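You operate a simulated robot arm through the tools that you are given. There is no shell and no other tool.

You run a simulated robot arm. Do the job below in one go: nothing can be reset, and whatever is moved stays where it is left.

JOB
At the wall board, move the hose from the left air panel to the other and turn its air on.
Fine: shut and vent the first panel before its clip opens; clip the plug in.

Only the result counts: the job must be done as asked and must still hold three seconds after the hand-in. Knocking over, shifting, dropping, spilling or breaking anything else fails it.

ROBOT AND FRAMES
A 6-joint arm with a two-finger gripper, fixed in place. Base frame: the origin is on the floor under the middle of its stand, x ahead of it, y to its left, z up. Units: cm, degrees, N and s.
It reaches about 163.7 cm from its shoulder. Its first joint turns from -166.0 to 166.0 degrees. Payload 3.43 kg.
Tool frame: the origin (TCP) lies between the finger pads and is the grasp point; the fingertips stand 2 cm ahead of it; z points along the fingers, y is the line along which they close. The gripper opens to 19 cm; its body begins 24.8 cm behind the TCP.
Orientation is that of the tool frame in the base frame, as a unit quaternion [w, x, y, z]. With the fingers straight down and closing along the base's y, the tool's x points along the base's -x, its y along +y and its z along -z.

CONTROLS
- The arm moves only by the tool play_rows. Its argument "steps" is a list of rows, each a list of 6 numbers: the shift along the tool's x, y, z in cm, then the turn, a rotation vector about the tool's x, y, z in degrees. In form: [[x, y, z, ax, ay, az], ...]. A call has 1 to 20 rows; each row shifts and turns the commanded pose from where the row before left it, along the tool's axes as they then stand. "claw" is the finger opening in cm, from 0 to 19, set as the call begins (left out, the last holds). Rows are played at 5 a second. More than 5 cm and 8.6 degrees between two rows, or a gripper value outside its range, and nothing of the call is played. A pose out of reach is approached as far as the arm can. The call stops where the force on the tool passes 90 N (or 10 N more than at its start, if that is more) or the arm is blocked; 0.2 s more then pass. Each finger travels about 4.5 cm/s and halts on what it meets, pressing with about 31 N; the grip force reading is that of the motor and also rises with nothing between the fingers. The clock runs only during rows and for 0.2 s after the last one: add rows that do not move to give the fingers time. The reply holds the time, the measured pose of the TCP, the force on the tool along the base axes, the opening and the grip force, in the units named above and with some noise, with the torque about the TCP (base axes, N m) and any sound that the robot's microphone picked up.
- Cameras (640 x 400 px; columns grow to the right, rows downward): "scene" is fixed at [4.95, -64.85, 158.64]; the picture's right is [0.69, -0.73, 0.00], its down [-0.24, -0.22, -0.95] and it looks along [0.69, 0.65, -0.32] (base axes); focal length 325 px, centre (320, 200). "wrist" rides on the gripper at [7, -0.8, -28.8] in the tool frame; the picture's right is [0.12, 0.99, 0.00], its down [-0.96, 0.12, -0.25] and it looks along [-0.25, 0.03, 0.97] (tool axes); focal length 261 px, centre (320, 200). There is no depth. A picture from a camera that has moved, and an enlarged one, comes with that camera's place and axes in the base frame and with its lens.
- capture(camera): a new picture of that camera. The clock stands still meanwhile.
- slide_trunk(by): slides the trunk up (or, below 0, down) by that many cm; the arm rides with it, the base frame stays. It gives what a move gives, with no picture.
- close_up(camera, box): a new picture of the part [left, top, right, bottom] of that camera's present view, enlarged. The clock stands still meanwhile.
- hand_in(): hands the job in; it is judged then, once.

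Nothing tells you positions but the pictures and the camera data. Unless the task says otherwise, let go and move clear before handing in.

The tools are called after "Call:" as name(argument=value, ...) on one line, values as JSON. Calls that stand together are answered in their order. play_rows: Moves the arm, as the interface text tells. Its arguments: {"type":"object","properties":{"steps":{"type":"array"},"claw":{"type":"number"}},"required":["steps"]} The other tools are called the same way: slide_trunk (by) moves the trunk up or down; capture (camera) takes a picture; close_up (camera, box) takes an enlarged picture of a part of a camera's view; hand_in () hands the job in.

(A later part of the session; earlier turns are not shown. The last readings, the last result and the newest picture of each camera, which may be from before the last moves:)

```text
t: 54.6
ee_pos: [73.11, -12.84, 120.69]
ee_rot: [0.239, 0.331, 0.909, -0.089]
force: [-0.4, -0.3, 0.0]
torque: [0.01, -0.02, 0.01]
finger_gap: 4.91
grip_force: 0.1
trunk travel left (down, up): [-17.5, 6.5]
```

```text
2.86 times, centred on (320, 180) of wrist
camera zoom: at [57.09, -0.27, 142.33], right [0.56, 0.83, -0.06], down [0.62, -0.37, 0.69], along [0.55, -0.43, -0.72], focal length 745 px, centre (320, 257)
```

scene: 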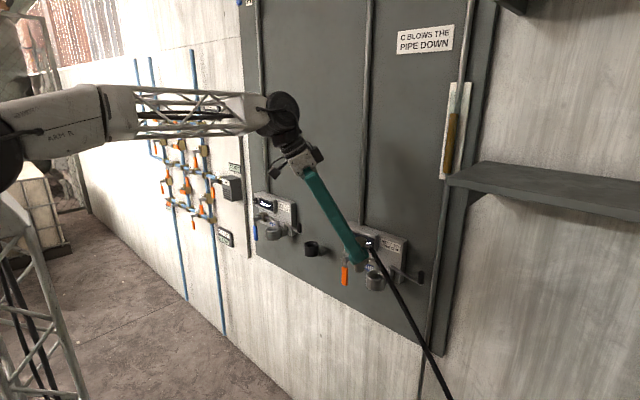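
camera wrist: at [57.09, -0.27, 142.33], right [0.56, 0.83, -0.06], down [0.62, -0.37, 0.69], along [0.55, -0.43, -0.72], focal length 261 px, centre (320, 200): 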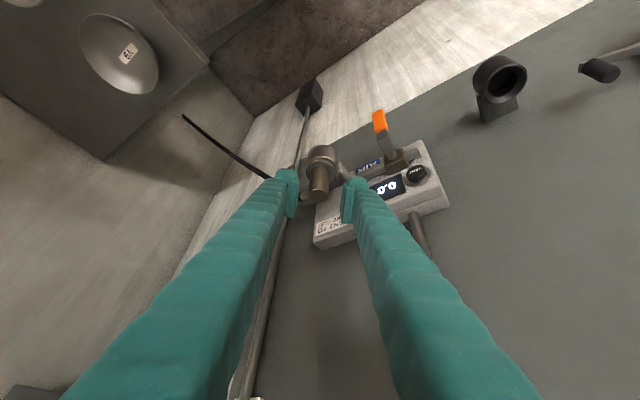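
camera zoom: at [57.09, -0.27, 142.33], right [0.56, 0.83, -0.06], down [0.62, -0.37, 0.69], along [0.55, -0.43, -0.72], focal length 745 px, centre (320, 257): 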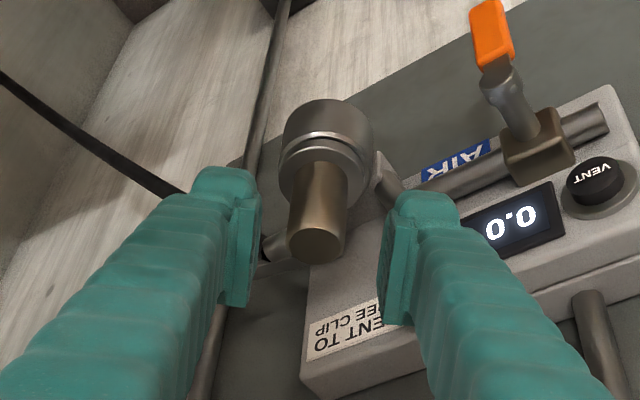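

The plug stands upright in the right socket, and 10.0 cm of retreat has cleared it. Next is the right clip lever, whose knob I put at about (82.4, -30.8). I'll move to a spot above it, keeping this orientation.

Call:
play_rows(steps=[[-2.03, -2.795, 1.168, 0, 0, 0], [-2.03, -2.795, 1.168, 0, 0, 0], [-2.03, -2.795, 1.168, 0, 0, 0], [-2.03, -2.795, 1.168, 0, 0, 0], [-0.76, 1.74, 2.84, 0, 0, 0], [-0.76, 1.74, 2.84, 0, 0, 0], [0, 0, 0, 0, 0, 0]], claw=4.2)

Call:
capture(camera="wrist")

Call:
close_up(camera="wrist", box=[230, 110, 430, 250])

Call:
capture(camera="scene")

Call:
close_up(camera="scene", box=[350, 210, 450, 300])

```text
t: 56.2
ee_pos: [78.24, -27.18, 116.16]
ee_rot: [0.239, 0.33, 0.909, -0.089]
force: [-0.4, 0.5, -0.3]
torque: [-0.02, 0.03, -0.04]
finger_gap: 4.2
grip_force: 0.0
trunk travel left (down, up): [-17.5, 6.5]
```

```text
taken
camera wrist: at [62.27, -14.66, 137.72], right [0.56, 0.83, -0.06], down [0.62, -0.37, 0.69], along [0.55, -0.42, -0.72], focal length 261 px, centre (320, 200)
```

wrist: 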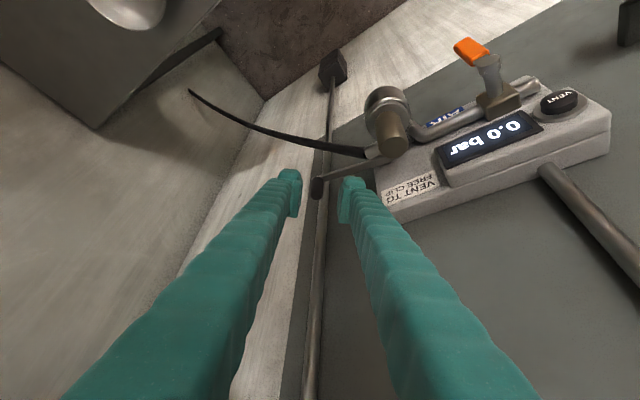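

```text
2.86 times, centred on (330, 180) of wrist
camera zoom: at [62.27, -14.66, 137.72], right [0.56, 0.83, -0.06], down [0.62, -0.37, 0.69], along [0.55, -0.42, -0.72], focal length 745 px, centre (291, 257)
```

zoom: 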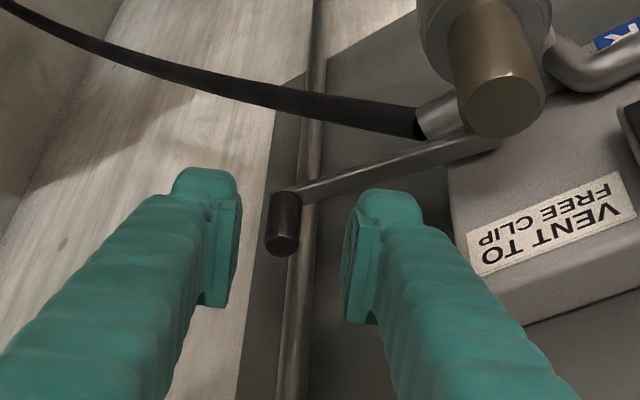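

```text
taken
```

scene: 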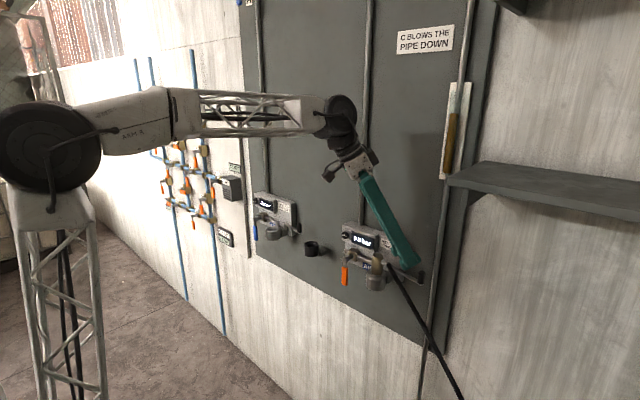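

```text
4.44 times, centred on (400, 255) of scene
camera zoom: at [4.95, -64.85, 158.64], right [0.69, -0.73, 0.0], down [-0.24, -0.22, -0.95], along [0.69, 0.65, -0.32], focal length 1445 px, centre (-36, -44)
```

zoom: 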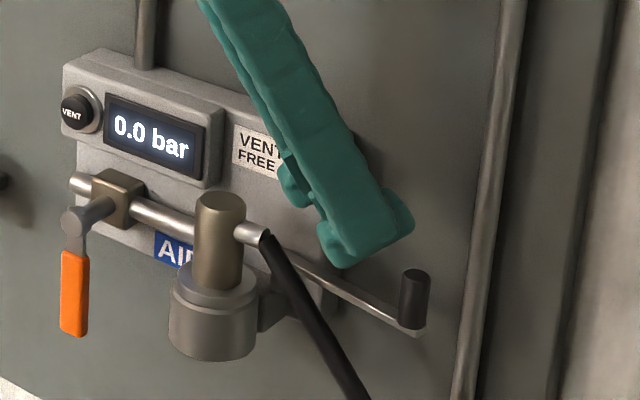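

The knob appears right where predicted, between the open fingers. I'll advance along the tool axis to straddle it, stopping just above the bar.

Call:
play_rows(steps=[[-0.075, 0, 1.25, 0, 0, 0], [-0.075, 0, 1.25, 0, 0, 0], [-0.075, 0, 1.25, 0, 0, 0], [-0.075, 0, 1.25, 0, 0, 0], [-0.075, 0, 1.25, 0, 0, 0], [-0.075, 0, 1.25, 0, 0, 0], [0, 0, 0, 0, 0, 0]])

Call:
close_up(camera="wrist", box=[230, 110, 430, 250])

Call:
close_up(camera="scene", box=[350, 210, 450, 300])

```text
t: 57.8
ee_pos: [81.4, -30.26, 110.0]
ee_rot: [0.24, 0.33, 0.909, -0.089]
force: [0.0, 1.2, -0.7]
torque: [0.04, -0.03, 0.02]
finger_gap: 4.21
grip_force: 0.2
trunk travel left (down, up): [-17.5, 6.5]
```

```text
2.86 times, centred on (330, 180) of wrist
camera zoom: at [65.54, -17.63, 131.57], right [0.56, 0.83, -0.06], down [0.62, -0.37, 0.69], along [0.55, -0.42, -0.72], focal length 745 px, centre (291, 257)
```

zoom: 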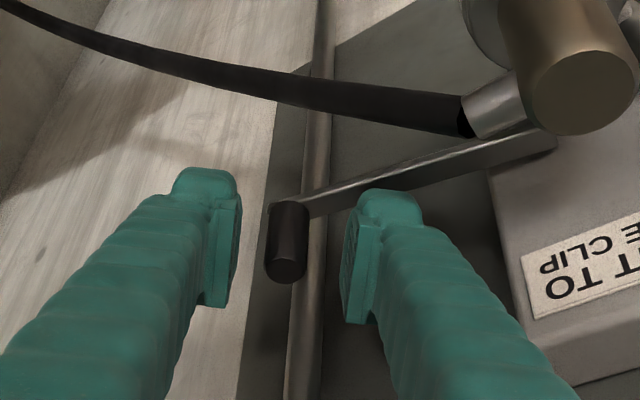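

```text
4.44 times, centred on (400, 255) of scene
camera zoom: at [4.95, -64.85, 158.64], right [0.69, -0.73, 0.0], down [-0.24, -0.22, -0.95], along [0.69, 0.65, -0.32], focal length 1445 px, centre (-36, -44)
```

zoom: 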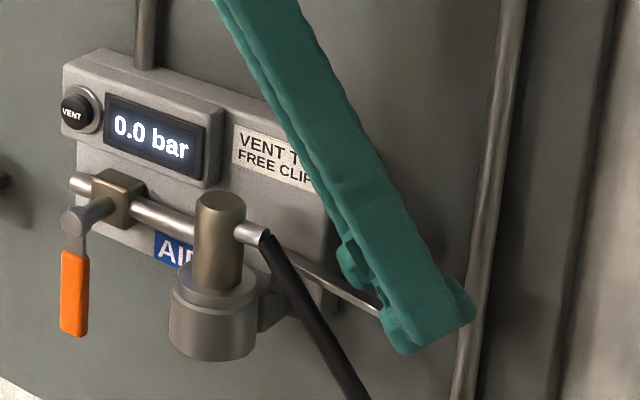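

The knob sits between the pads. I'll lower 4 mm for a better bite and close on it.

Call:
play_rows(steps=[[0.198, 0, 0.348, 0, 0, 0], [0, 0, 0, 0, 0, 0]])

Call:
play_rows(steps=[[0, 0, 0, 0, 0, 0], [0, 0, 0, 0, 0, 0], [0, 0, 0, 0, 0, 0], [0, 0, 0, 0, 0, 0], [0, 0, 0, 0, 0, 0]], claw=0)

Call:
close_up(camera="wrist", box=[230, 110, 430, 250])

```text
t: 58.4
ee_pos: [81.54, -30.13, 109.59]
ee_rot: [0.239, 0.33, 0.909, -0.09]
force: [-0.1, -0.2, -0.6]
torque: [0.02, 0.0, 0.0]
finger_gap: 4.19
grip_force: 0.1
trunk travel left (down, up): [-17.5, 6.5]
```

```text
t: 59.6
ee_pos: [81.29, -30.32, 109.61]
ee_rot: [0.238, 0.33, 0.909, -0.088]
force: [-27.5, -27.8, -4.0]
torque: [-0.1, 0.09, -0.39]
finger_gap: 1.68
grip_force: 45.4
trunk travel left (down, up): [-17.5, 6.5]
```

```text
2.86 times, centred on (330, 180) of wrist
camera zoom: at [65.45, -17.73, 131.22], right [0.56, 0.83, -0.06], down [0.62, -0.37, 0.69], along [0.55, -0.43, -0.72], focal length 745 px, centre (291, 257)
```

zoom: 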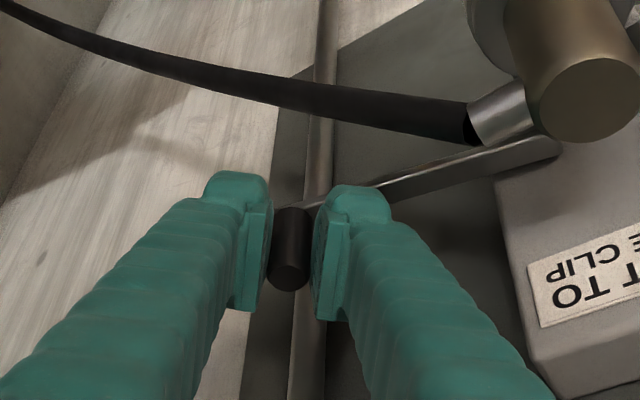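

I have the knob gripped, with the lever resting against its open stop. I'll carry it along the arc toward the closed position, starting with the first 30°.

Call:
play_rows(steps=[[0.742, -0.533, -0.42, 0, 0, 0], [0.742, -0.533, -0.42, 0, 0, 0], [0.774, -0.238, -0.44, 0, 0, 0], [0.774, -0.238, -0.44, 0, 0, 0], [0.799, -0.08, -0.454, 0, 0, 0], [0.799, -0.08, -0.454, 0, 0, 0]])

Call:
close_up(camera="wrist", box=[230, 110, 430, 250])

Call:
close_up(camera="scene", box=[350, 210, 450, 300])

```text
t: 61.0
ee_pos: [76.4, -27.87, 109.61]
ee_rot: [0.239, 0.33, 0.909, -0.089]
force: [-10.4, -12.3, -19.7]
torque: [0.18, 0.25, -0.16]
finger_gap: 1.64
grip_force: 44.7
trunk travel left (down, up): [-17.5, 6.5]
```

```text
2.86 times, centred on (330, 180) of wrist
camera zoom: at [60.46, -15.43, 131.27], right [0.56, 0.83, -0.06], down [0.62, -0.37, 0.69], along [0.55, -0.42, -0.72], focal length 745 px, centre (291, 257)
```

zoom: 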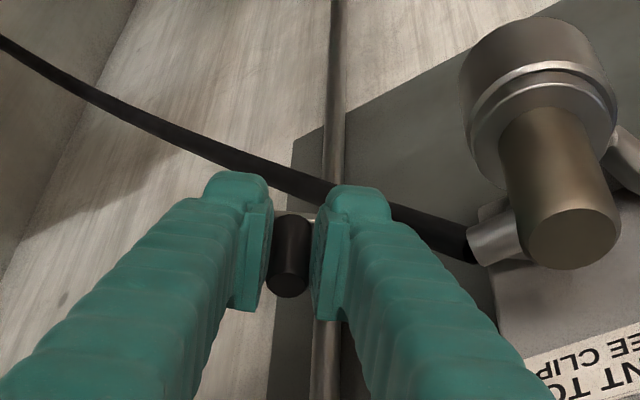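

```text
4.44 times, centred on (400, 255) of scene
camera zoom: at [4.95, -64.85, 158.64], right [0.69, -0.73, 0.0], down [-0.24, -0.22, -0.95], along [0.69, 0.65, -0.32], focal length 1445 px, centre (-36, -44)
```

zoom: 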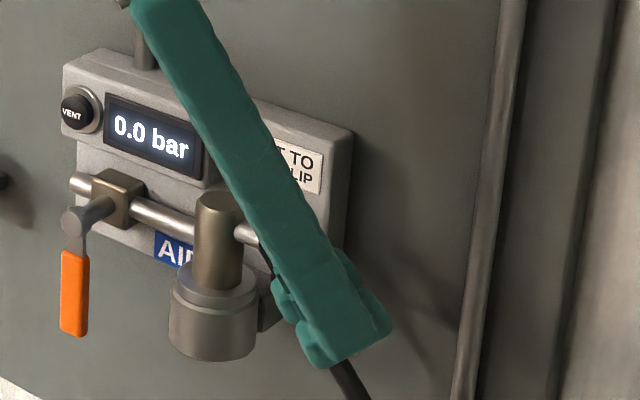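

The knob is following smoothly, now about 50° from closed, and the hose passes freely. I'll continue the arc.

Call:
play_rows(steps=[[0.801, 0.081, -0.457, 0, 0, 0], [0.801, 0.081, -0.457, 0, 0, 0], [0.774, 0.238, -0.442, 0, 0, 0], [0.774, 0.238, -0.442, 0, 0, 0], [0.725, 0.389, -0.414, 0, 0, 0], [0.725, 0.389, -0.414, 0, 0, 0]])

Call:
close_up(camera="wrist", box=[230, 110, 430, 250])

Call:
close_up(camera="scene", box=[340, 210, 440, 300])

```text
t: 62.4
ee_pos: [72.9, -23.62, 109.89]
ee_rot: [0.238, 0.331, 0.908, -0.089]
force: [-50.3, -22.2, -8.7]
torque: [0.05, 0.08, -0.93]
finger_gap: 1.6
grip_force: 44.7
trunk travel left (down, up): [-17.5, 6.5]
```

```text
2.86 times, centred on (330, 180) of wrist
camera zoom: at [57.03, -11.06, 131.38], right [0.56, 0.83, -0.06], down [0.62, -0.37, 0.69], along [0.55, -0.43, -0.72], focal length 745 px, centre (291, 257)
```

zoom: 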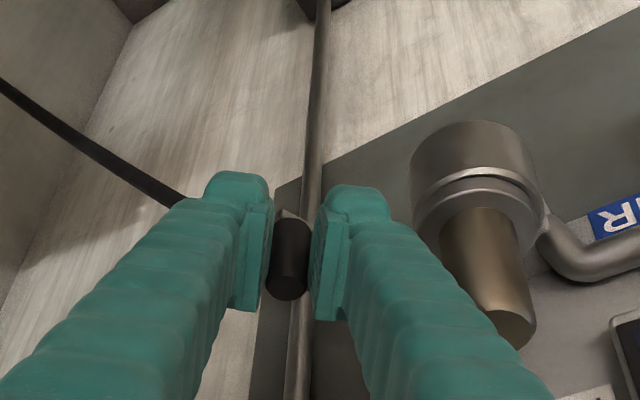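

```text
4.44 times, centred on (390, 255) of scene
camera zoom: at [4.95, -64.85, 158.64], right [0.69, -0.73, 0.0], down [-0.24, -0.22, -0.95], along [0.69, 0.65, -0.32], focal length 1445 px, centre (9, -44)
```

zoom: 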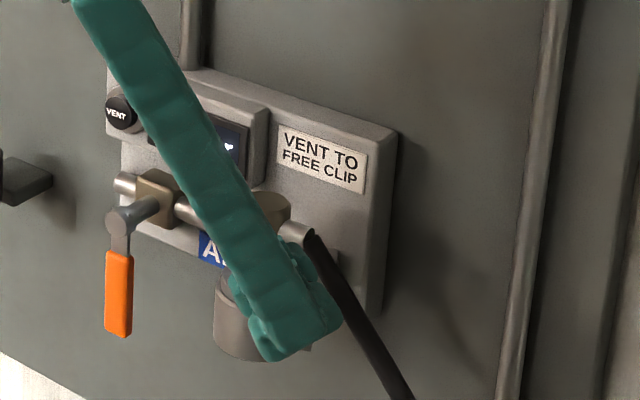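

The lever is at about 20°. The radial side load tells me the true arc radius is a few millimetres larger than I assumed. I'll correct outward and finish closing.

Call:
play_rows(steps=[[0.764, 0.404, -0.437, 0, 0, 0], [0.764, 0.404, -0.437, 0, 0, 0], [0.565, 0.65, -0.325, 0, 0, 0]])

Call:
close_up(camera="wrist", box=[230, 110, 430, 250])

Call:
close_up(camera="scene", box=[340, 210, 440, 300])

```text
t: 63.2
ee_pos: [72.09, -20.86, 109.72]
ee_rot: [0.238, 0.331, 0.909, -0.089]
force: [-60.0, -9.1, -5.5]
torque: [0.06, 0.02, -0.95]
finger_gap: 1.51
grip_force: 45.1
trunk travel left (down, up): [-17.5, 6.5]
```

```text
2.86 times, centred on (330, 180) of wrist
camera zoom: at [56.1, -8.23, 131.42], right [0.56, 0.83, -0.06], down [0.62, -0.37, 0.69], along [0.55, -0.42, -0.72], focal length 745 px, centre (291, 257)
```

zoom: 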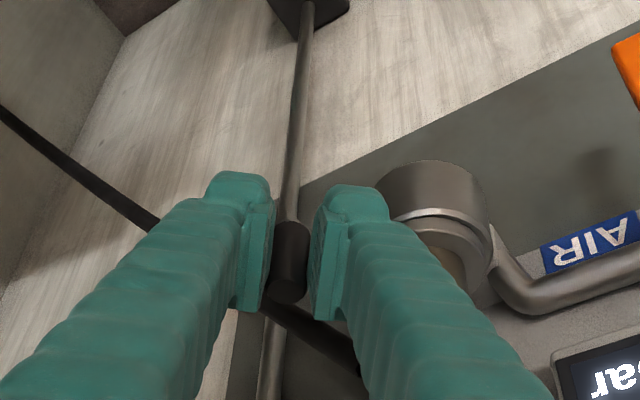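

```text
4.44 times, centred on (390, 255) of scene
camera zoom: at [4.95, -64.85, 158.64], right [0.69, -0.73, 0.0], down [-0.24, -0.22, -0.95], along [0.69, 0.65, -0.32], focal length 1445 px, centre (9, -44)
```

zoom: 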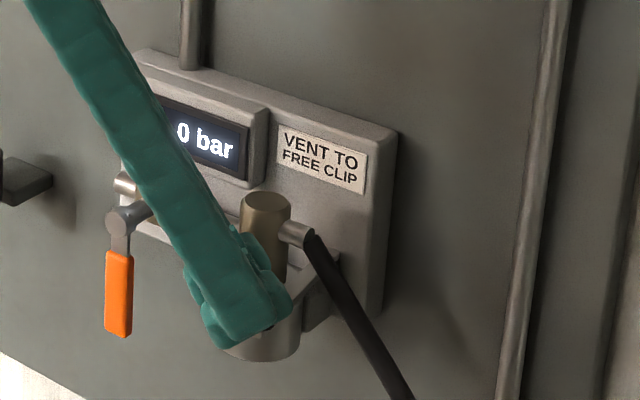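

The lever is nearly closed, within a few degrees. I'll relieve the outward load slightly and push the last centimetre toward the stop.

Call:
play_rows(steps=[[0.434, -0.027, -0.247, 0, 0, 0], [0.278, 0.383, -0.16, 0, 0, 0], [0.278, 0.383, -0.16, 0, 0, 0], [0, 0, 0, 0, 0, 0]])

Call:
close_up(camera="scene", box=[340, 210, 440, 300])

Call:
close_up(camera="wrist", box=[230, 110, 430, 250])

```text
t: 64.2
ee_pos: [71.77, -19.44, 109.74]
ee_rot: [0.239, 0.331, 0.909, -0.089]
force: [-36.9, -1.1, -12.8]
torque: [0.15, 0.16, -0.56]
finger_gap: 1.48
grip_force: 45.2
trunk travel left (down, up): [-17.5, 6.5]
```

```text
4.44 times, centred on (390, 255) of scene
camera zoom: at [4.95, -64.85, 158.64], right [0.69, -0.73, 0.0], down [-0.24, -0.22, -0.95], along [0.69, 0.65, -0.32], focal length 1445 px, centre (9, -44)
```

zoom: 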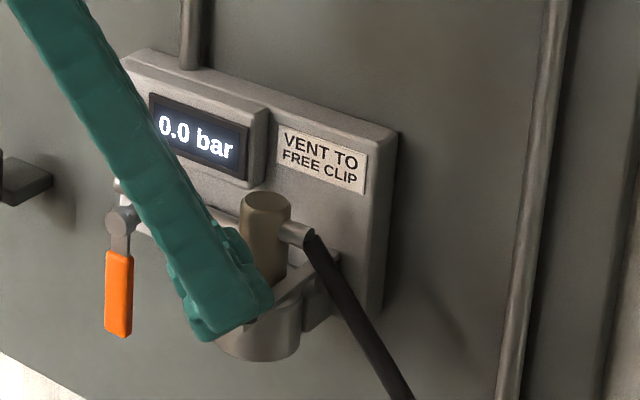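

```text
2.86 times, centred on (330, 180) of wrist
camera zoom: at [55.86, -6.99, 131.36], right [0.56, 0.83, -0.06], down [0.62, -0.37, 0.69], along [0.55, -0.42, -0.72], focal length 745 px, centre (291, 257)
```

zoom: 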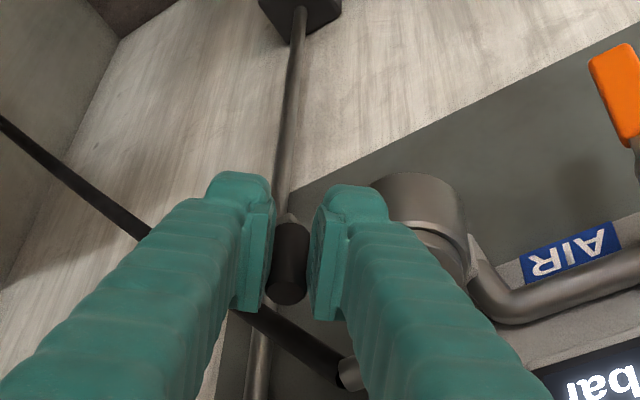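

The bar now lies over the collar, almost along the closed direction, and there's no stop reaction yet. I'll nudge further toward +y until I feel the stop.

Call:
play_rows(steps=[[0.33, 0.1, -0.18, 0, 0, 0], [0.222, 0.306, -0.128, 0, 0, 0], [0, 0, 0, 0, 0, 0]])

Call:
close_up(camera="scene", box=[340, 210, 440, 300])

Call:
close_up(camera="wrist", box=[230, 110, 430, 250])

```text
t: 65.0
ee_pos: [71.53, -18.98, 109.76]
ee_rot: [0.24, 0.331, 0.908, -0.09]
force: [-36.0, -21.4, -0.1]
torque: [-0.08, -0.04, -0.83]
finger_gap: 1.09
grip_force: 44.3
trunk travel left (down, up): [-17.5, 6.5]
```

```text
4.44 times, centred on (390, 255) of scene
camera zoom: at [4.95, -64.85, 158.64], right [0.69, -0.73, 0.0], down [-0.24, -0.22, -0.95], along [0.69, 0.65, -0.32], focal length 1445 px, centre (9, -44)
```

zoom: 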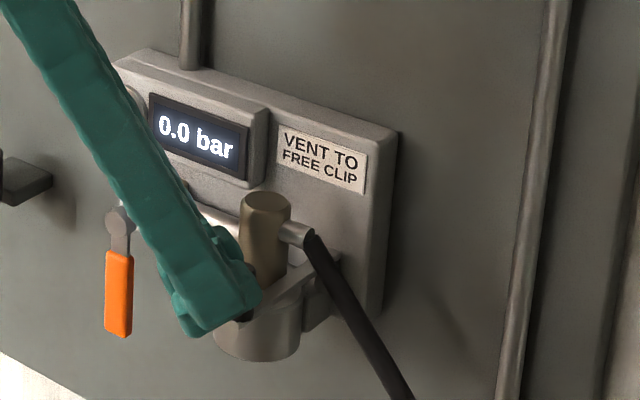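

```text
2.86 times, centred on (330, 180) of wrist
camera zoom: at [55.55, -6.35, 131.42], right [0.56, 0.83, -0.06], down [0.62, -0.37, 0.69], along [0.55, -0.43, -0.72], focal length 745 px, centre (291, 257)
```

zoom: 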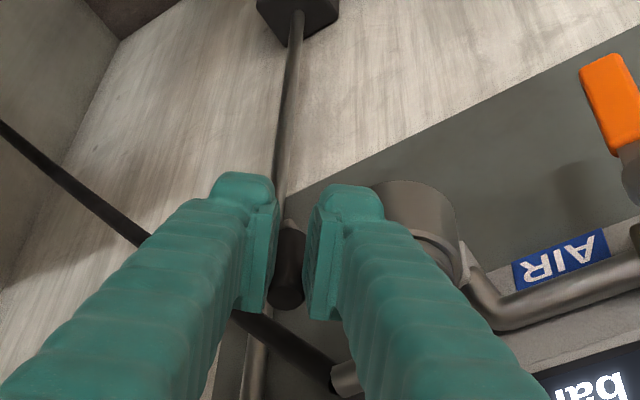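

The knob is at about (74, -20.6), essentially the closed position, with stop reaction building and the knob starting to squeeze out of the pads. I'll release, back out and inspect.

Call:
play_rows(steps=[[0, 0, 0, 0, 0, 0], [0, 0, 0, 0, 0, 0], [0, 0, -1.5, 0, 0, 0], [0, 0, -2.5, 0, 0, 0], [0, 0, -3, 0, 0, 0], [0, 0, -3, 0, 0, 0], [0, 0, -3, 0, 0, 0]], claw=4)

Call:
close_up(camera="scene", box=[340, 220, 420, 290])

Call:
close_up(camera="wrist", box=[230, 90, 430, 250])

```text
t: 66.6
ee_pos: [66.79, -14.59, 120.89]
ee_rot: [0.239, 0.331, 0.909, -0.09]
force: [1.0, 1.0, -0.2]
torque: [0.01, 0.05, -0.04]
finger_gap: 4.01
grip_force: 0.0
trunk travel left (down, up): [-17.5, 6.5]
```

```text
5.71 times, centred on (380, 255) of scene
camera zoom: at [4.95, -64.85, 158.64], right [0.69, -0.73, 0.0], down [-0.24, -0.22, -0.95], along [0.69, 0.65, -0.32], focal length 1858 px, centre (-23, -114)
```

zoom: 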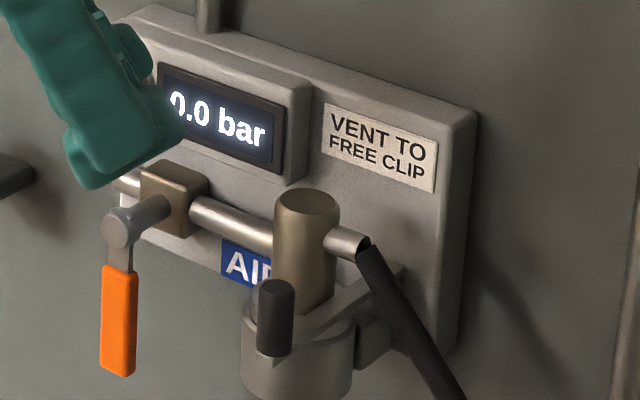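

```text
2.50 times, centred on (330, 170) of wrist
camera zoom: at [50.85, -2.04, 142.53], right [0.56, 0.83, -0.06], down [0.62, -0.37, 0.69], along [0.55, -0.43, -0.72], focal length 652 px, centre (295, 275)
```

zoom: 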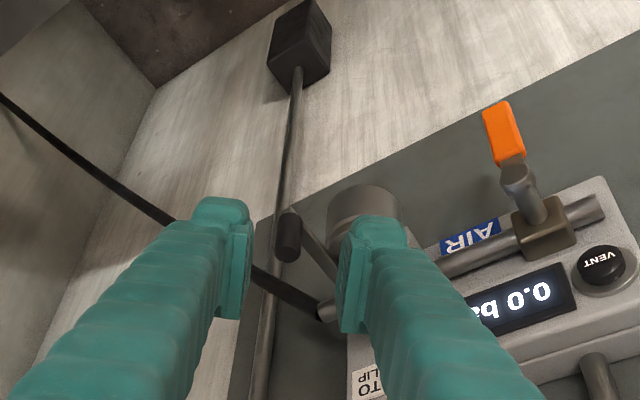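

Both cameras put the knob at (73.6, -20.4), matching the left lever's original closed position, with the bar over the plug's collar. To be sure it's fully home, I'll give it a firm nudge with closed fingers from the other side.

Call:
play_rows(steps=[[-0.47, -2.28, 2.92, 0, 0, 0], [-0.47, -2.28, 2.92, 0, 0, 0], [0, 0, 0, 0, 0, 0], [0, 0, 2, 0, 0, 0], [0, 0, 2, 0, 0, 0], [0, 0, 2, 0, 0, 0], [0, 0, 2, 0, 0, 0], [0, 0, 0, 0, 0, 0]], claw=0)

Call:
close_up(camera="scene", box=[340, 220, 420, 290])

Call:
close_up(camera="wrist", box=[250, 120, 430, 250])

```text
t: 68.4
ee_pos: [69.57, -22.95, 109.18]
ee_rot: [0.239, 0.331, 0.909, -0.09]
force: [-0.6, 0.4, -0.1]
torque: [0.0, 0.03, -0.01]
finger_gap: 0.0
grip_force: 31.2
trunk travel left (down, up): [-17.5, 6.5]
```

```text
5.71 times, centred on (380, 255) of scene
camera zoom: at [4.95, -64.85, 158.64], right [0.69, -0.73, 0.0], down [-0.24, -0.22, -0.95], along [0.69, 0.65, -0.32], focal length 1858 px, centre (-23, -114)
```

zoom: 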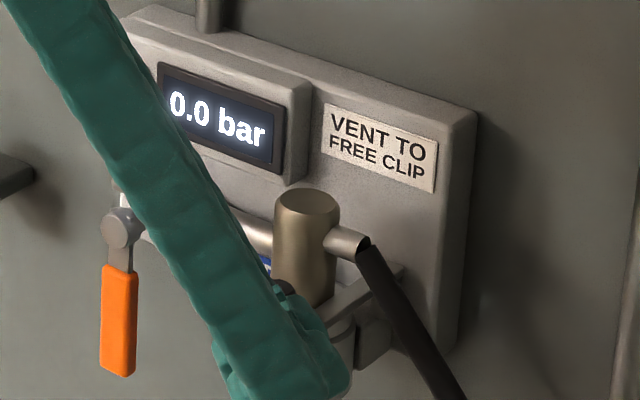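

```text
3.08 times, centred on (340, 185) of wrist
camera zoom: at [53.64, -10.46, 130.76], right [0.56, 0.83, -0.06], down [0.62, -0.37, 0.69], along [0.55, -0.43, -0.72], focal length 802 px, centre (258, 246)
```

zoom: 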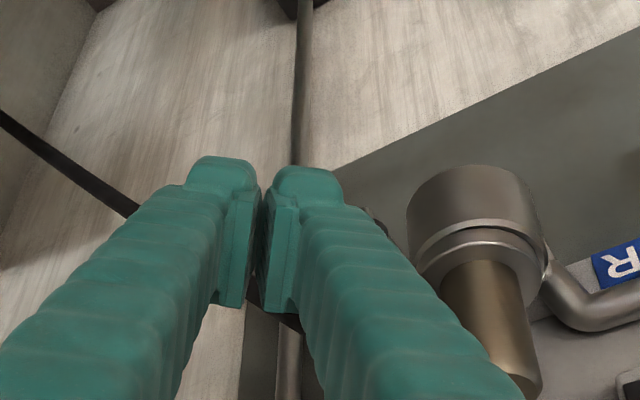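

The knob is just to the right of the closed fingers. I'll push it toward the stop in small steps.

Call:
play_rows(steps=[[0, 0.4, 0, 0, 0, 0], [0, 0.4, 0, 0, 0, 0], [0, 0.3, 0, 0, 0, 0], [0, 0.2, 0, 0, 0, 0]])

```text
t: 69.5
ee_pos: [69.87, -22.65, 109.42]
ee_rot: [0.236, 0.332, 0.908, -0.095]
force: [-38.5, -89.3, 4.6]
torque: [0.52, -0.38, -1.99]
finger_gap: 0.0
grip_force: 31.5
trunk travel left (down, up): [-17.5, 6.5]
stopped in row 4: the force on the tool passed its limit at 92 N (the readings are from after the stop); the commanded pose is now the measured one
```

That was a hard stop, so the clip is fully home. I'll back off and withdraw to inspect.

Call:
play_rows(steps=[[0, -1.5, 0, 0, 0, 0], [0, -0.5, -2, 0, 0, 0], [0, 0, -3, 0, 0, 0], [0, 0, -3, 0, 0, 0], [0, 0, -3, 0, 0, 0], [0, 0, 0, 0, 0, 0]])

Call:
close_up(camera="scene", box=[340, 220, 420, 290])

Call:
capture(camera="wrist")

Call:
capture(camera="scene")

```text
t: 70.9
ee_pos: [65.19, -19.54, 118.97]
ee_rot: [0.237, 0.328, 0.91, -0.091]
force: [-0.1, 0.7, -0.5]
torque: [0.01, 0.01, 0.01]
finger_gap: 0.0
grip_force: 31.3
trunk travel left (down, up): [-17.5, 6.5]
```

```text
5.71 times, centred on (380, 255) of scene
camera zoom: at [4.95, -64.85, 158.64], right [0.69, -0.73, 0.0], down [-0.24, -0.22, -0.95], along [0.69, 0.65, -0.32], focal length 1858 px, centre (-23, -114)
```

zoom: 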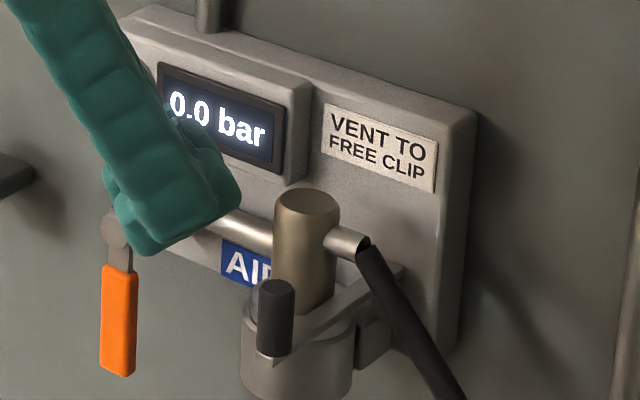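

```text
taken
camera wrist: at [49.37, -6.95, 140.62], right [0.55, 0.83, -0.07], down [0.63, -0.36, 0.69], along [0.54, -0.42, -0.72], focal length 261 px, centre (320, 200)
```

wrist: 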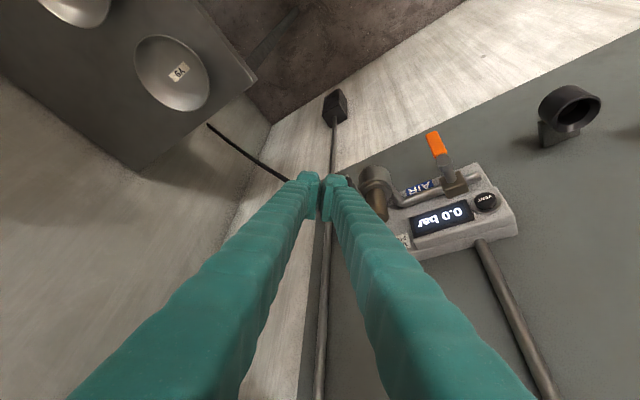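

```text
taken
```

scene: 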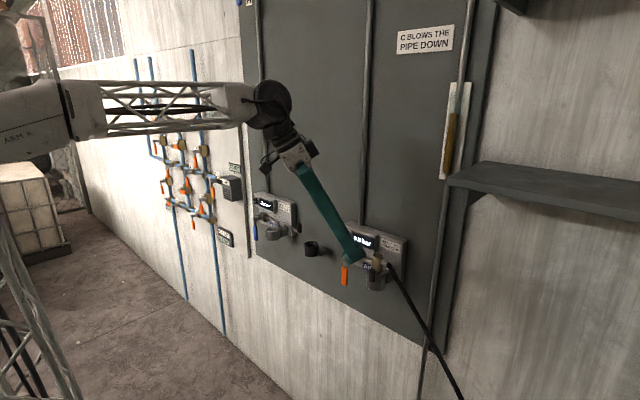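

The clip is closed over the plug's collar just as it was on the left. What's left is the right valve, whose handle hangs down from about (79, -6.2, 106) and must swing to +y. I'll turn the tool to face the wall at 45°.

Call:
play_rows(steps=[[0, 0, -2, 0, 0, 0], [0, 0, 0, -3.96, -0.02, -6.95], [0, 0, 0, -3.96, -0.02, -6.95], [0, 0, 0, -3.96, -0.02, -6.95], [0, 0, 0, -3.96, -0.02, -6.95], [0, 0, 0, -3.96, -0.02, -6.95], [0, 0, 0, 0, -7.5, 0], [0, 0, 0, 0, -7.5, 0], [0, 0, 0, 0, 0, 0]])

Call:
capture(camera="scene")

```text
t: 72.9
ee_pos: [64.56, -19.1, 120.14]
ee_rot: [0.373, -0.004, 0.928, 0.001]
force: [-0.2, 0.0, -0.4]
torque: [0.04, 0.0, 0.05]
finger_gap: 0.0
grip_force: 31.0
trunk travel left (down, up): [-17.5, 6.5]
```

```text
taken
```

scene: 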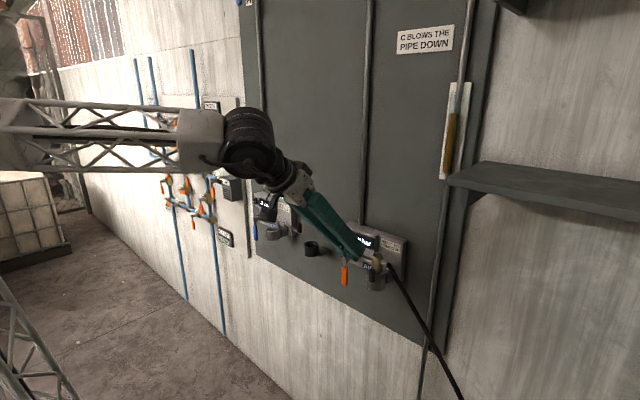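

The orientation is good. I'll move to a spot in front of and below the valve, on the right-hand side of the hanging handle.

Call:
play_rows(steps=[[0, 4.2, 0, 0, 0, 0], [0, 4.2, 0, 0, 0, 0], [1.4, 0, 3.245, 0, 0, 0], [1.4, 0, 3.245, 0, 0, 0], [1.4, 0, 3.245, 0, 0, 0], [1.4, 0, 3.245, 0, 0, 0], [0, 0, 0, 0, 0, 0]])

Call:
close_up(camera="scene", box=[310, 210, 410, 300])

Call:
capture(camera="wrist")

Call:
close_up(camera="wrist", box=[240, 110, 400, 250])

```text
t: 74.5
ee_pos: [69.42, -10.53, 107.38]
ee_rot: [0.376, -0.004, 0.927, -0.001]
force: [-0.8, -0.3, -1.1]
torque: [0.0, 0.0, -0.03]
finger_gap: 0.04
grip_force: 30.8
trunk travel left (down, up): [-17.5, 6.5]
```

```text
4.44 times, centred on (360, 255) of scene
camera zoom: at [4.95, -64.85, 158.64], right [0.69, -0.73, 0.0], down [-0.24, -0.22, -0.95], along [0.69, 0.65, -0.32], focal length 1445 px, centre (142, -44)
```

zoom: 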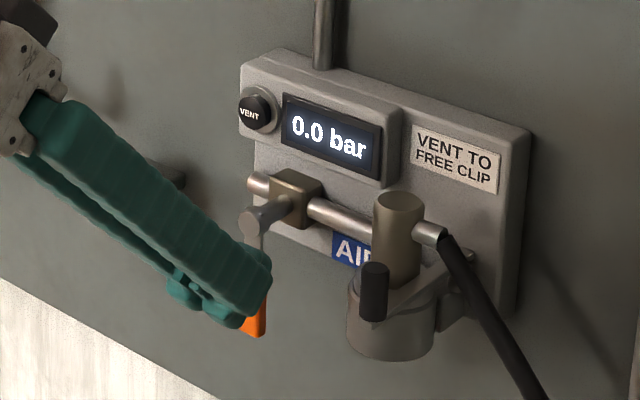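

```text
taken
camera wrist: at [44.44, -11.4, 123.12], right [-0.09, 0.99, -0.09], down [0.52, 0.12, 0.85], along [0.85, 0.03, -0.52], focal length 261 px, centre (320, 200)
```

wrist: 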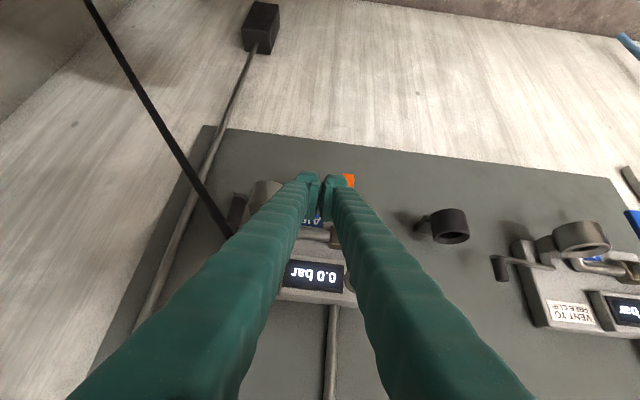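

```text
2.86 times, centred on (320, 180) of wrist
camera zoom: at [44.44, -11.4, 123.12], right [-0.09, 0.99, -0.09], down [0.52, 0.12, 0.85], along [0.85, 0.03, -0.52], focal length 745 px, centre (320, 257)
```

zoom: 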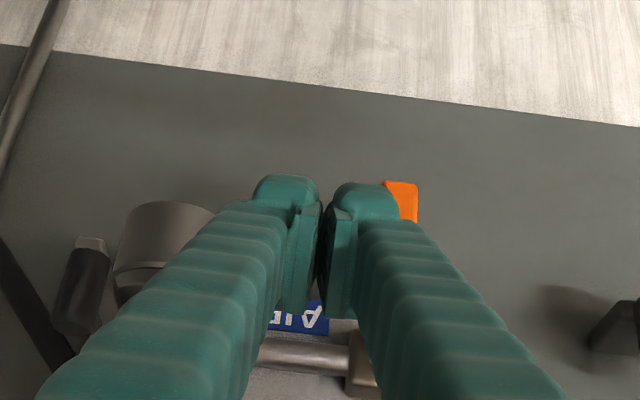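

The handle hangs just left of and behind the closed fingers. I'll slide in to its right side near the lower end, just short of contact.

Call:
play_rows(steps=[[0.348, -0.027, 3.172, 0, 0, 0], [0.348, -0.027, 3.172, 0, 0, 0], [0.348, -0.027, 3.172, 0, 0, 0], [0.348, -0.027, 3.172, 0, 0, 0], [0.348, -0.027, 3.172, 0, 0, 0], [0, 0, 0, 0, 0, 0]])

Call:
close_up(camera="scene", box=[310, 220, 410, 310])

Call:
close_up(camera="wrist", box=[240, 110, 400, 250])

```text
t: 75.9
ee_pos: [78.82, -11.22, 94.73]
ee_rot: [0.377, -0.003, 0.926, -0.002]
force: [0.1, -0.8, 0.6]
torque: [-0.02, -0.01, 0.0]
finger_gap: 0.0
grip_force: 31.0
trunk travel left (down, up): [-17.5, 6.5]
```

```text
4.44 times, centred on (360, 265) of scene
camera zoom: at [4.95, -64.85, 158.64], right [0.69, -0.73, 0.0], down [-0.24, -0.22, -0.95], along [0.69, 0.65, -0.32], focal length 1445 px, centre (142, -89)
```

zoom: 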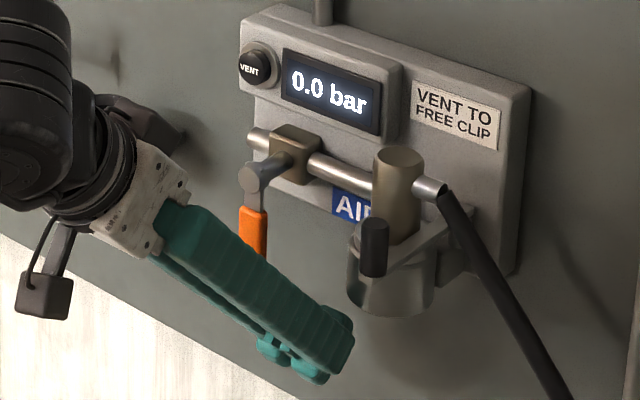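

```text
2.86 times, centred on (320, 180) of wrist
camera zoom: at [53.81, -12.01, 110.44], right [-0.09, 0.99, -0.09], down [0.52, 0.12, 0.85], along [0.85, 0.03, -0.52], focal length 745 px, centre (320, 257)
```

zoom: 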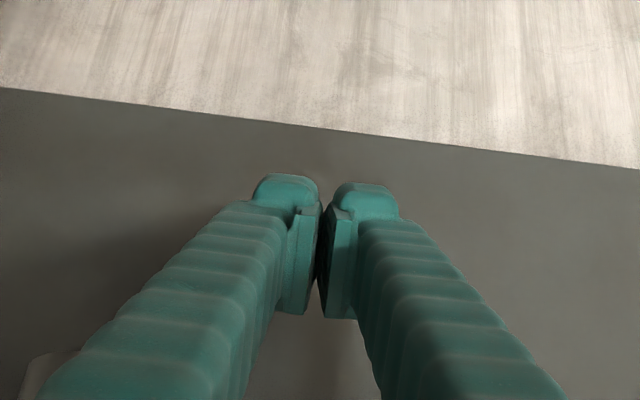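

The fingers are beside the lower end of the handle with about a centimetre to spare. I'll push left and follow the arc up to about 45°.

Call:
play_rows(steps=[[-0.11, 0.735, 0.1, 0, 0, 0], [-0.11, 0.735, 0.1, 0, 0, 0], [-0.024, 0.985, -0.018, 0, 0, 0], [-0.024, 0.985, -0.018, 0, 0, 0], [-0.2, 0.945, -0.197, 0, 0, 0], [-0.2, 0.945, -0.197, 0, 0, 0], [-0.355, 0.845, -0.358, 0, 0, 0], [-0.355, 0.845, -0.358, 0, 0, 0]])

Call:
close_up(camera="scene", box=[310, 210, 410, 300])

Call:
close_up(camera="wrist", box=[240, 110, 440, 290])

```text
t: 77.7
ee_pos: [79.23, -3.7, 96.21]
ee_rot: [0.375, -0.003, 0.927, -0.003]
force: [0.7, -0.5, -0.6]
torque: [0.01, 0.02, 0.01]
finger_gap: 0.0
grip_force: 31.4
trunk travel left (down, up): [-17.5, 6.5]
```

```text
4.44 times, centred on (360, 255) of scene
camera zoom: at [4.95, -64.85, 158.64], right [0.69, -0.73, 0.0], down [-0.24, -0.22, -0.95], along [0.69, 0.65, -0.32], focal length 1445 px, centre (142, -44)
```

zoom: 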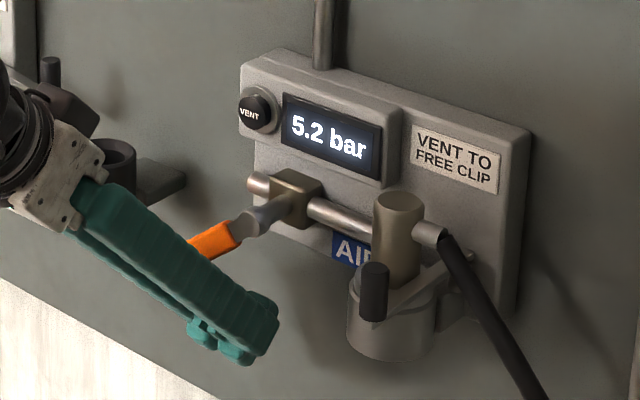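

```text
2.22 times, centred on (340, 200) of wrist
camera zoom: at [54.26, -4.61, 112.0], right [-0.09, 0.99, -0.09], down [0.52, 0.12, 0.85], along [0.85, 0.03, -0.52], focal length 579 px, centre (276, 200)
```

zoom: 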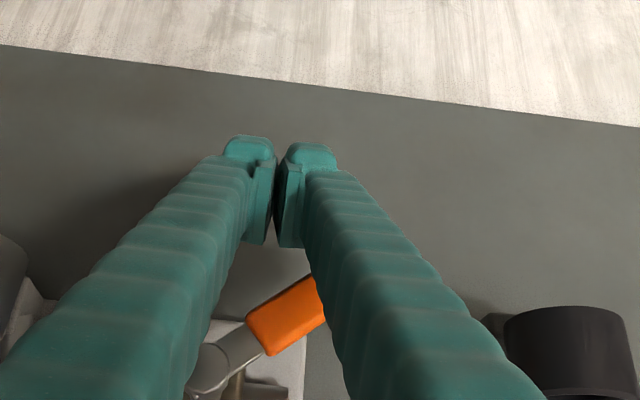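

The panel already reads 5.2 bar and the handle is past halfway. I'll keep lifting it toward fully horizontal.

Call:
play_rows(steps=[[-0.56, 0.43, -0.57, 0, 0, 0], [-0.56, 0.43, -0.57, 0, 0, 0], [-0.597, 0.47, -0.608, 0, 0, 0], [-0.597, 0.47, -0.608, 0, 0, 0]])

Call:
close_up(camera="scene", box=[310, 210, 410, 300])

Call:
close_up(camera="wrist", box=[240, 110, 440, 290])

```text
t: 78.7
ee_pos: [79.28, -1.99, 99.76]
ee_rot: [0.376, -0.002, 0.927, -0.003]
force: [-1.5, -0.7, -1.0]
torque: [0.0, -0.01, 0.07]
finger_gap: 0.0
grip_force: 31.5
trunk travel left (down, up): [-17.5, 6.5]
```

```text
4.44 times, centred on (360, 255) of scene
camera zoom: at [4.95, -64.85, 158.64], right [0.69, -0.73, 0.0], down [-0.24, -0.22, -0.95], along [0.69, 0.65, -0.32], focal length 1445 px, centre (142, -44)
```

zoom: 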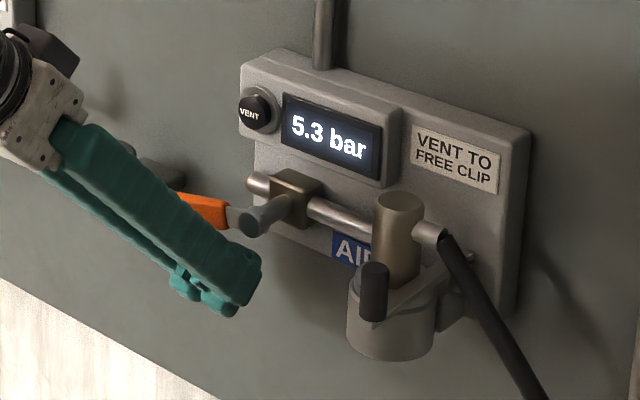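

```text
2.22 times, centred on (340, 200) of wrist
camera zoom: at [54.27, -2.8, 115.52], right [-0.09, 0.99, -0.09], down [0.52, 0.12, 0.85], along [0.85, 0.03, -0.52], focal length 579 px, centre (276, 200)
```

zoom: 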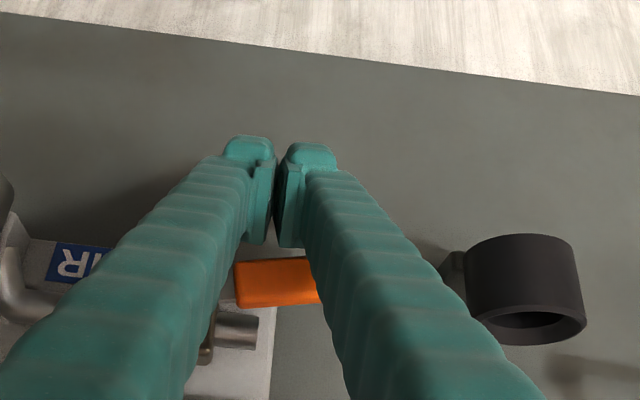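

The display reads 5.3 bar and the handle is within a few degrees of horizontal. I'll lift gently to its stop.

Call:
play_rows(steps=[[-0.35, 0.12, -0.355, 0, 0, 0], [-0.35, 0.12, -0.355, 0, 0, 0], [-0.28, 0.05, -0.285, 0, 0, 0], [-0.28, 0.05, -0.285, 0, 0, 0]])

Call:
close_up(camera="scene", box=[310, 210, 410, 300])

Call:
close_up(camera="wrist", box=[240, 110, 440, 290])

```text
t: 79.7
ee_pos: [79.36, -1.73, 101.14]
ee_rot: [0.375, -0.003, 0.927, -0.003]
force: [2.9, -4.5, -12.1]
torque: [0.13, 0.02, 0.03]
finger_gap: 0.59
grip_force: 33.9
trunk travel left (down, up): [-17.5, 6.5]
```

```text
4.44 times, centred on (360, 255) of scene
camera zoom: at [4.95, -64.85, 158.64], right [0.69, -0.73, 0.0], down [-0.24, -0.22, -0.95], along [0.69, 0.65, -0.32], focal length 1445 px, centre (142, -44)
```

zoom: 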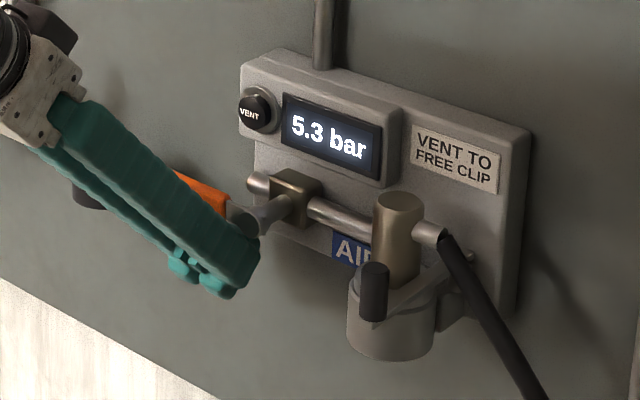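

```text
2.22 times, centred on (340, 200) of wrist
camera zoom: at [54.39, -2.54, 117.0], right [-0.09, 0.99, -0.09], down [0.52, 0.12, 0.85], along [0.85, 0.03, -0.53], focal length 579 px, centre (276, 200)
```

zoom: 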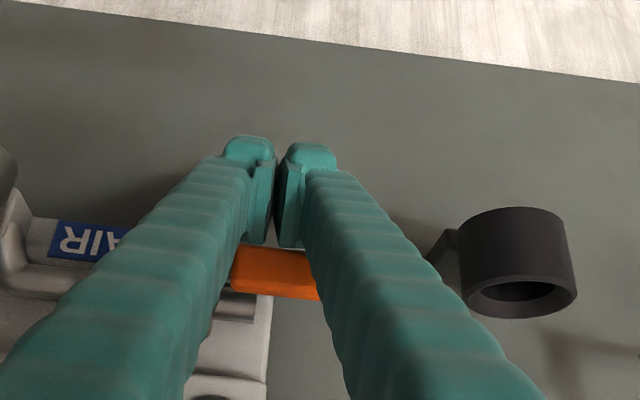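

The handle looks horizontal and I'm starting to feel resistance. I'll take one small further lift to confirm the stop.

Call:
play_rows(steps=[[-0.175, 0, -0.178, 0, 0, 0], [-0.175, 0, -0.178, 0, 0, 0]])

Call:
close_up(camera="wrist", box=[240, 110, 440, 290])

```text
t: 80.3
ee_pos: [79.25, -1.82, 101.14]
ee_rot: [0.372, -0.004, 0.928, 0.0]
force: [15.1, -5.8, -57.6]
torque: [0.37, 0.16, -0.04]
finger_gap: 0.63
grip_force: 34.3
trunk travel left (down, up): [-17.5, 6.5]
```

```text
2.22 times, centred on (340, 200) of wrist
camera zoom: at [54.47, -2.55, 117.2], right [-0.09, 0.99, -0.09], down [0.52, 0.12, 0.84], along [0.85, 0.03, -0.53], focal length 579 px, centre (276, 200)
```

zoom: 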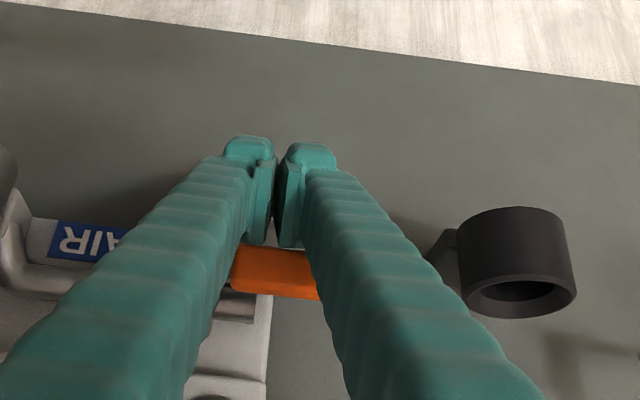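

The handle is hard against its open stop, with 58 N of reaction. I'll drop the fingers straight down away from it, then pull back from the wall.

Call:
play_rows(steps=[[0.7, 0, 0.715, 0, 0, 0], [0.7, 0, 0.715, 0, 0, 0], [0.7, 0, 0.715, 0, 0, 0], [1.43, 0, -1.396, 0, 0, 0], [2.86, 0, -2.79, 0, 0, 0], [2.86, 0, -2.79, 0, 0, 0], [2.86, 0, -2.79, 0, 0, 0], [0, 0, -3, 0, 0, 0], [0, 0, -3, 0, 0, 0], [0, 0, 0, 0, 0, 0]])

Call:
capture(camera="scene")

Call:
close_up(camera="scene", box=[310, 210, 410, 300])

Call:
close_up(camera="scene", box=[230, 170, 330, 260])

Call:
capture(camera="wrist")

```text
t: 82.5
ee_pos: [61.17, -1.75, 103.19]
ee_rot: [0.376, -0.002, 0.926, -0.003]
force: [-0.2, 0.4, 0.7]
torque: [-0.02, 0.01, -0.02]
finger_gap: 0.0
grip_force: 34.3
trunk travel left (down, up): [-17.5, 6.5]
```

```text
taken
```

scene: 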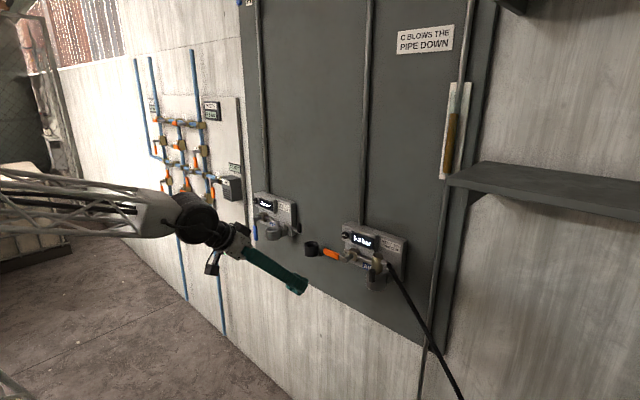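

```text
4.44 times, centred on (360, 255) of scene
camera zoom: at [4.95, -64.85, 158.64], right [0.69, -0.73, 0.0], down [-0.24, -0.22, -0.95], along [0.69, 0.65, -0.32], focal length 1445 px, centre (142, -44)
```

zoom: 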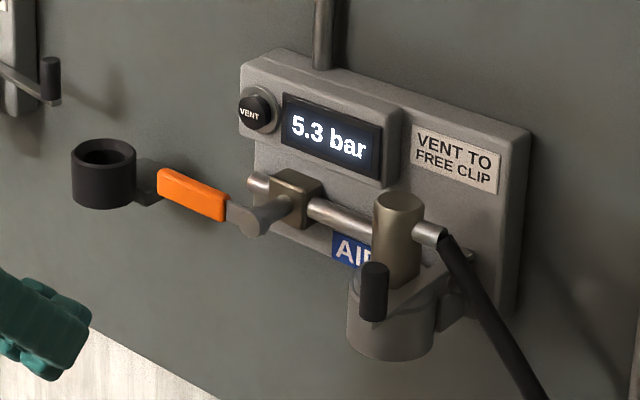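

```text
4.44 times, centred on (280, 215) of scene
camera zoom: at [4.95, -64.85, 158.64], right [0.69, -0.73, 0.0], down [-0.24, -0.22, -0.95], along [0.69, 0.65, -0.32], focal length 1445 px, centre (498, 133)
```

zoom: 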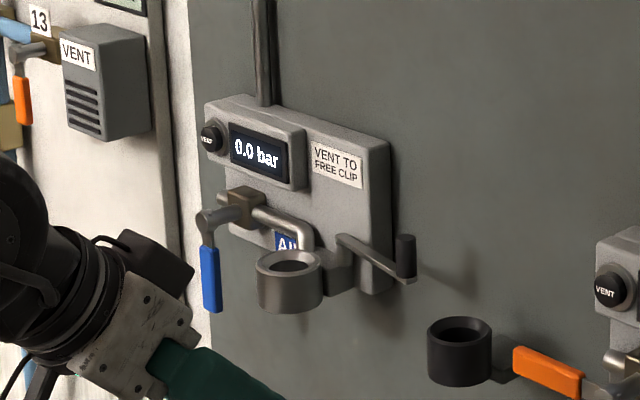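

```text
taken
camera wrist: at [36.21, -2.58, 119.02], right [-0.09, 0.99, -0.09], down [0.52, 0.12, 0.85], along [0.85, 0.03, -0.52], focal length 261 px, centre (320, 200)
```

wrist: 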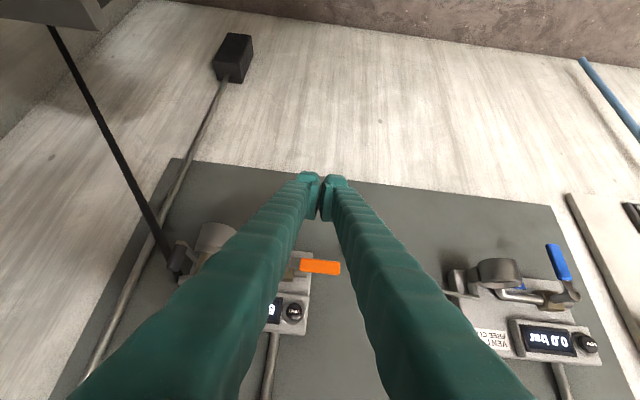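

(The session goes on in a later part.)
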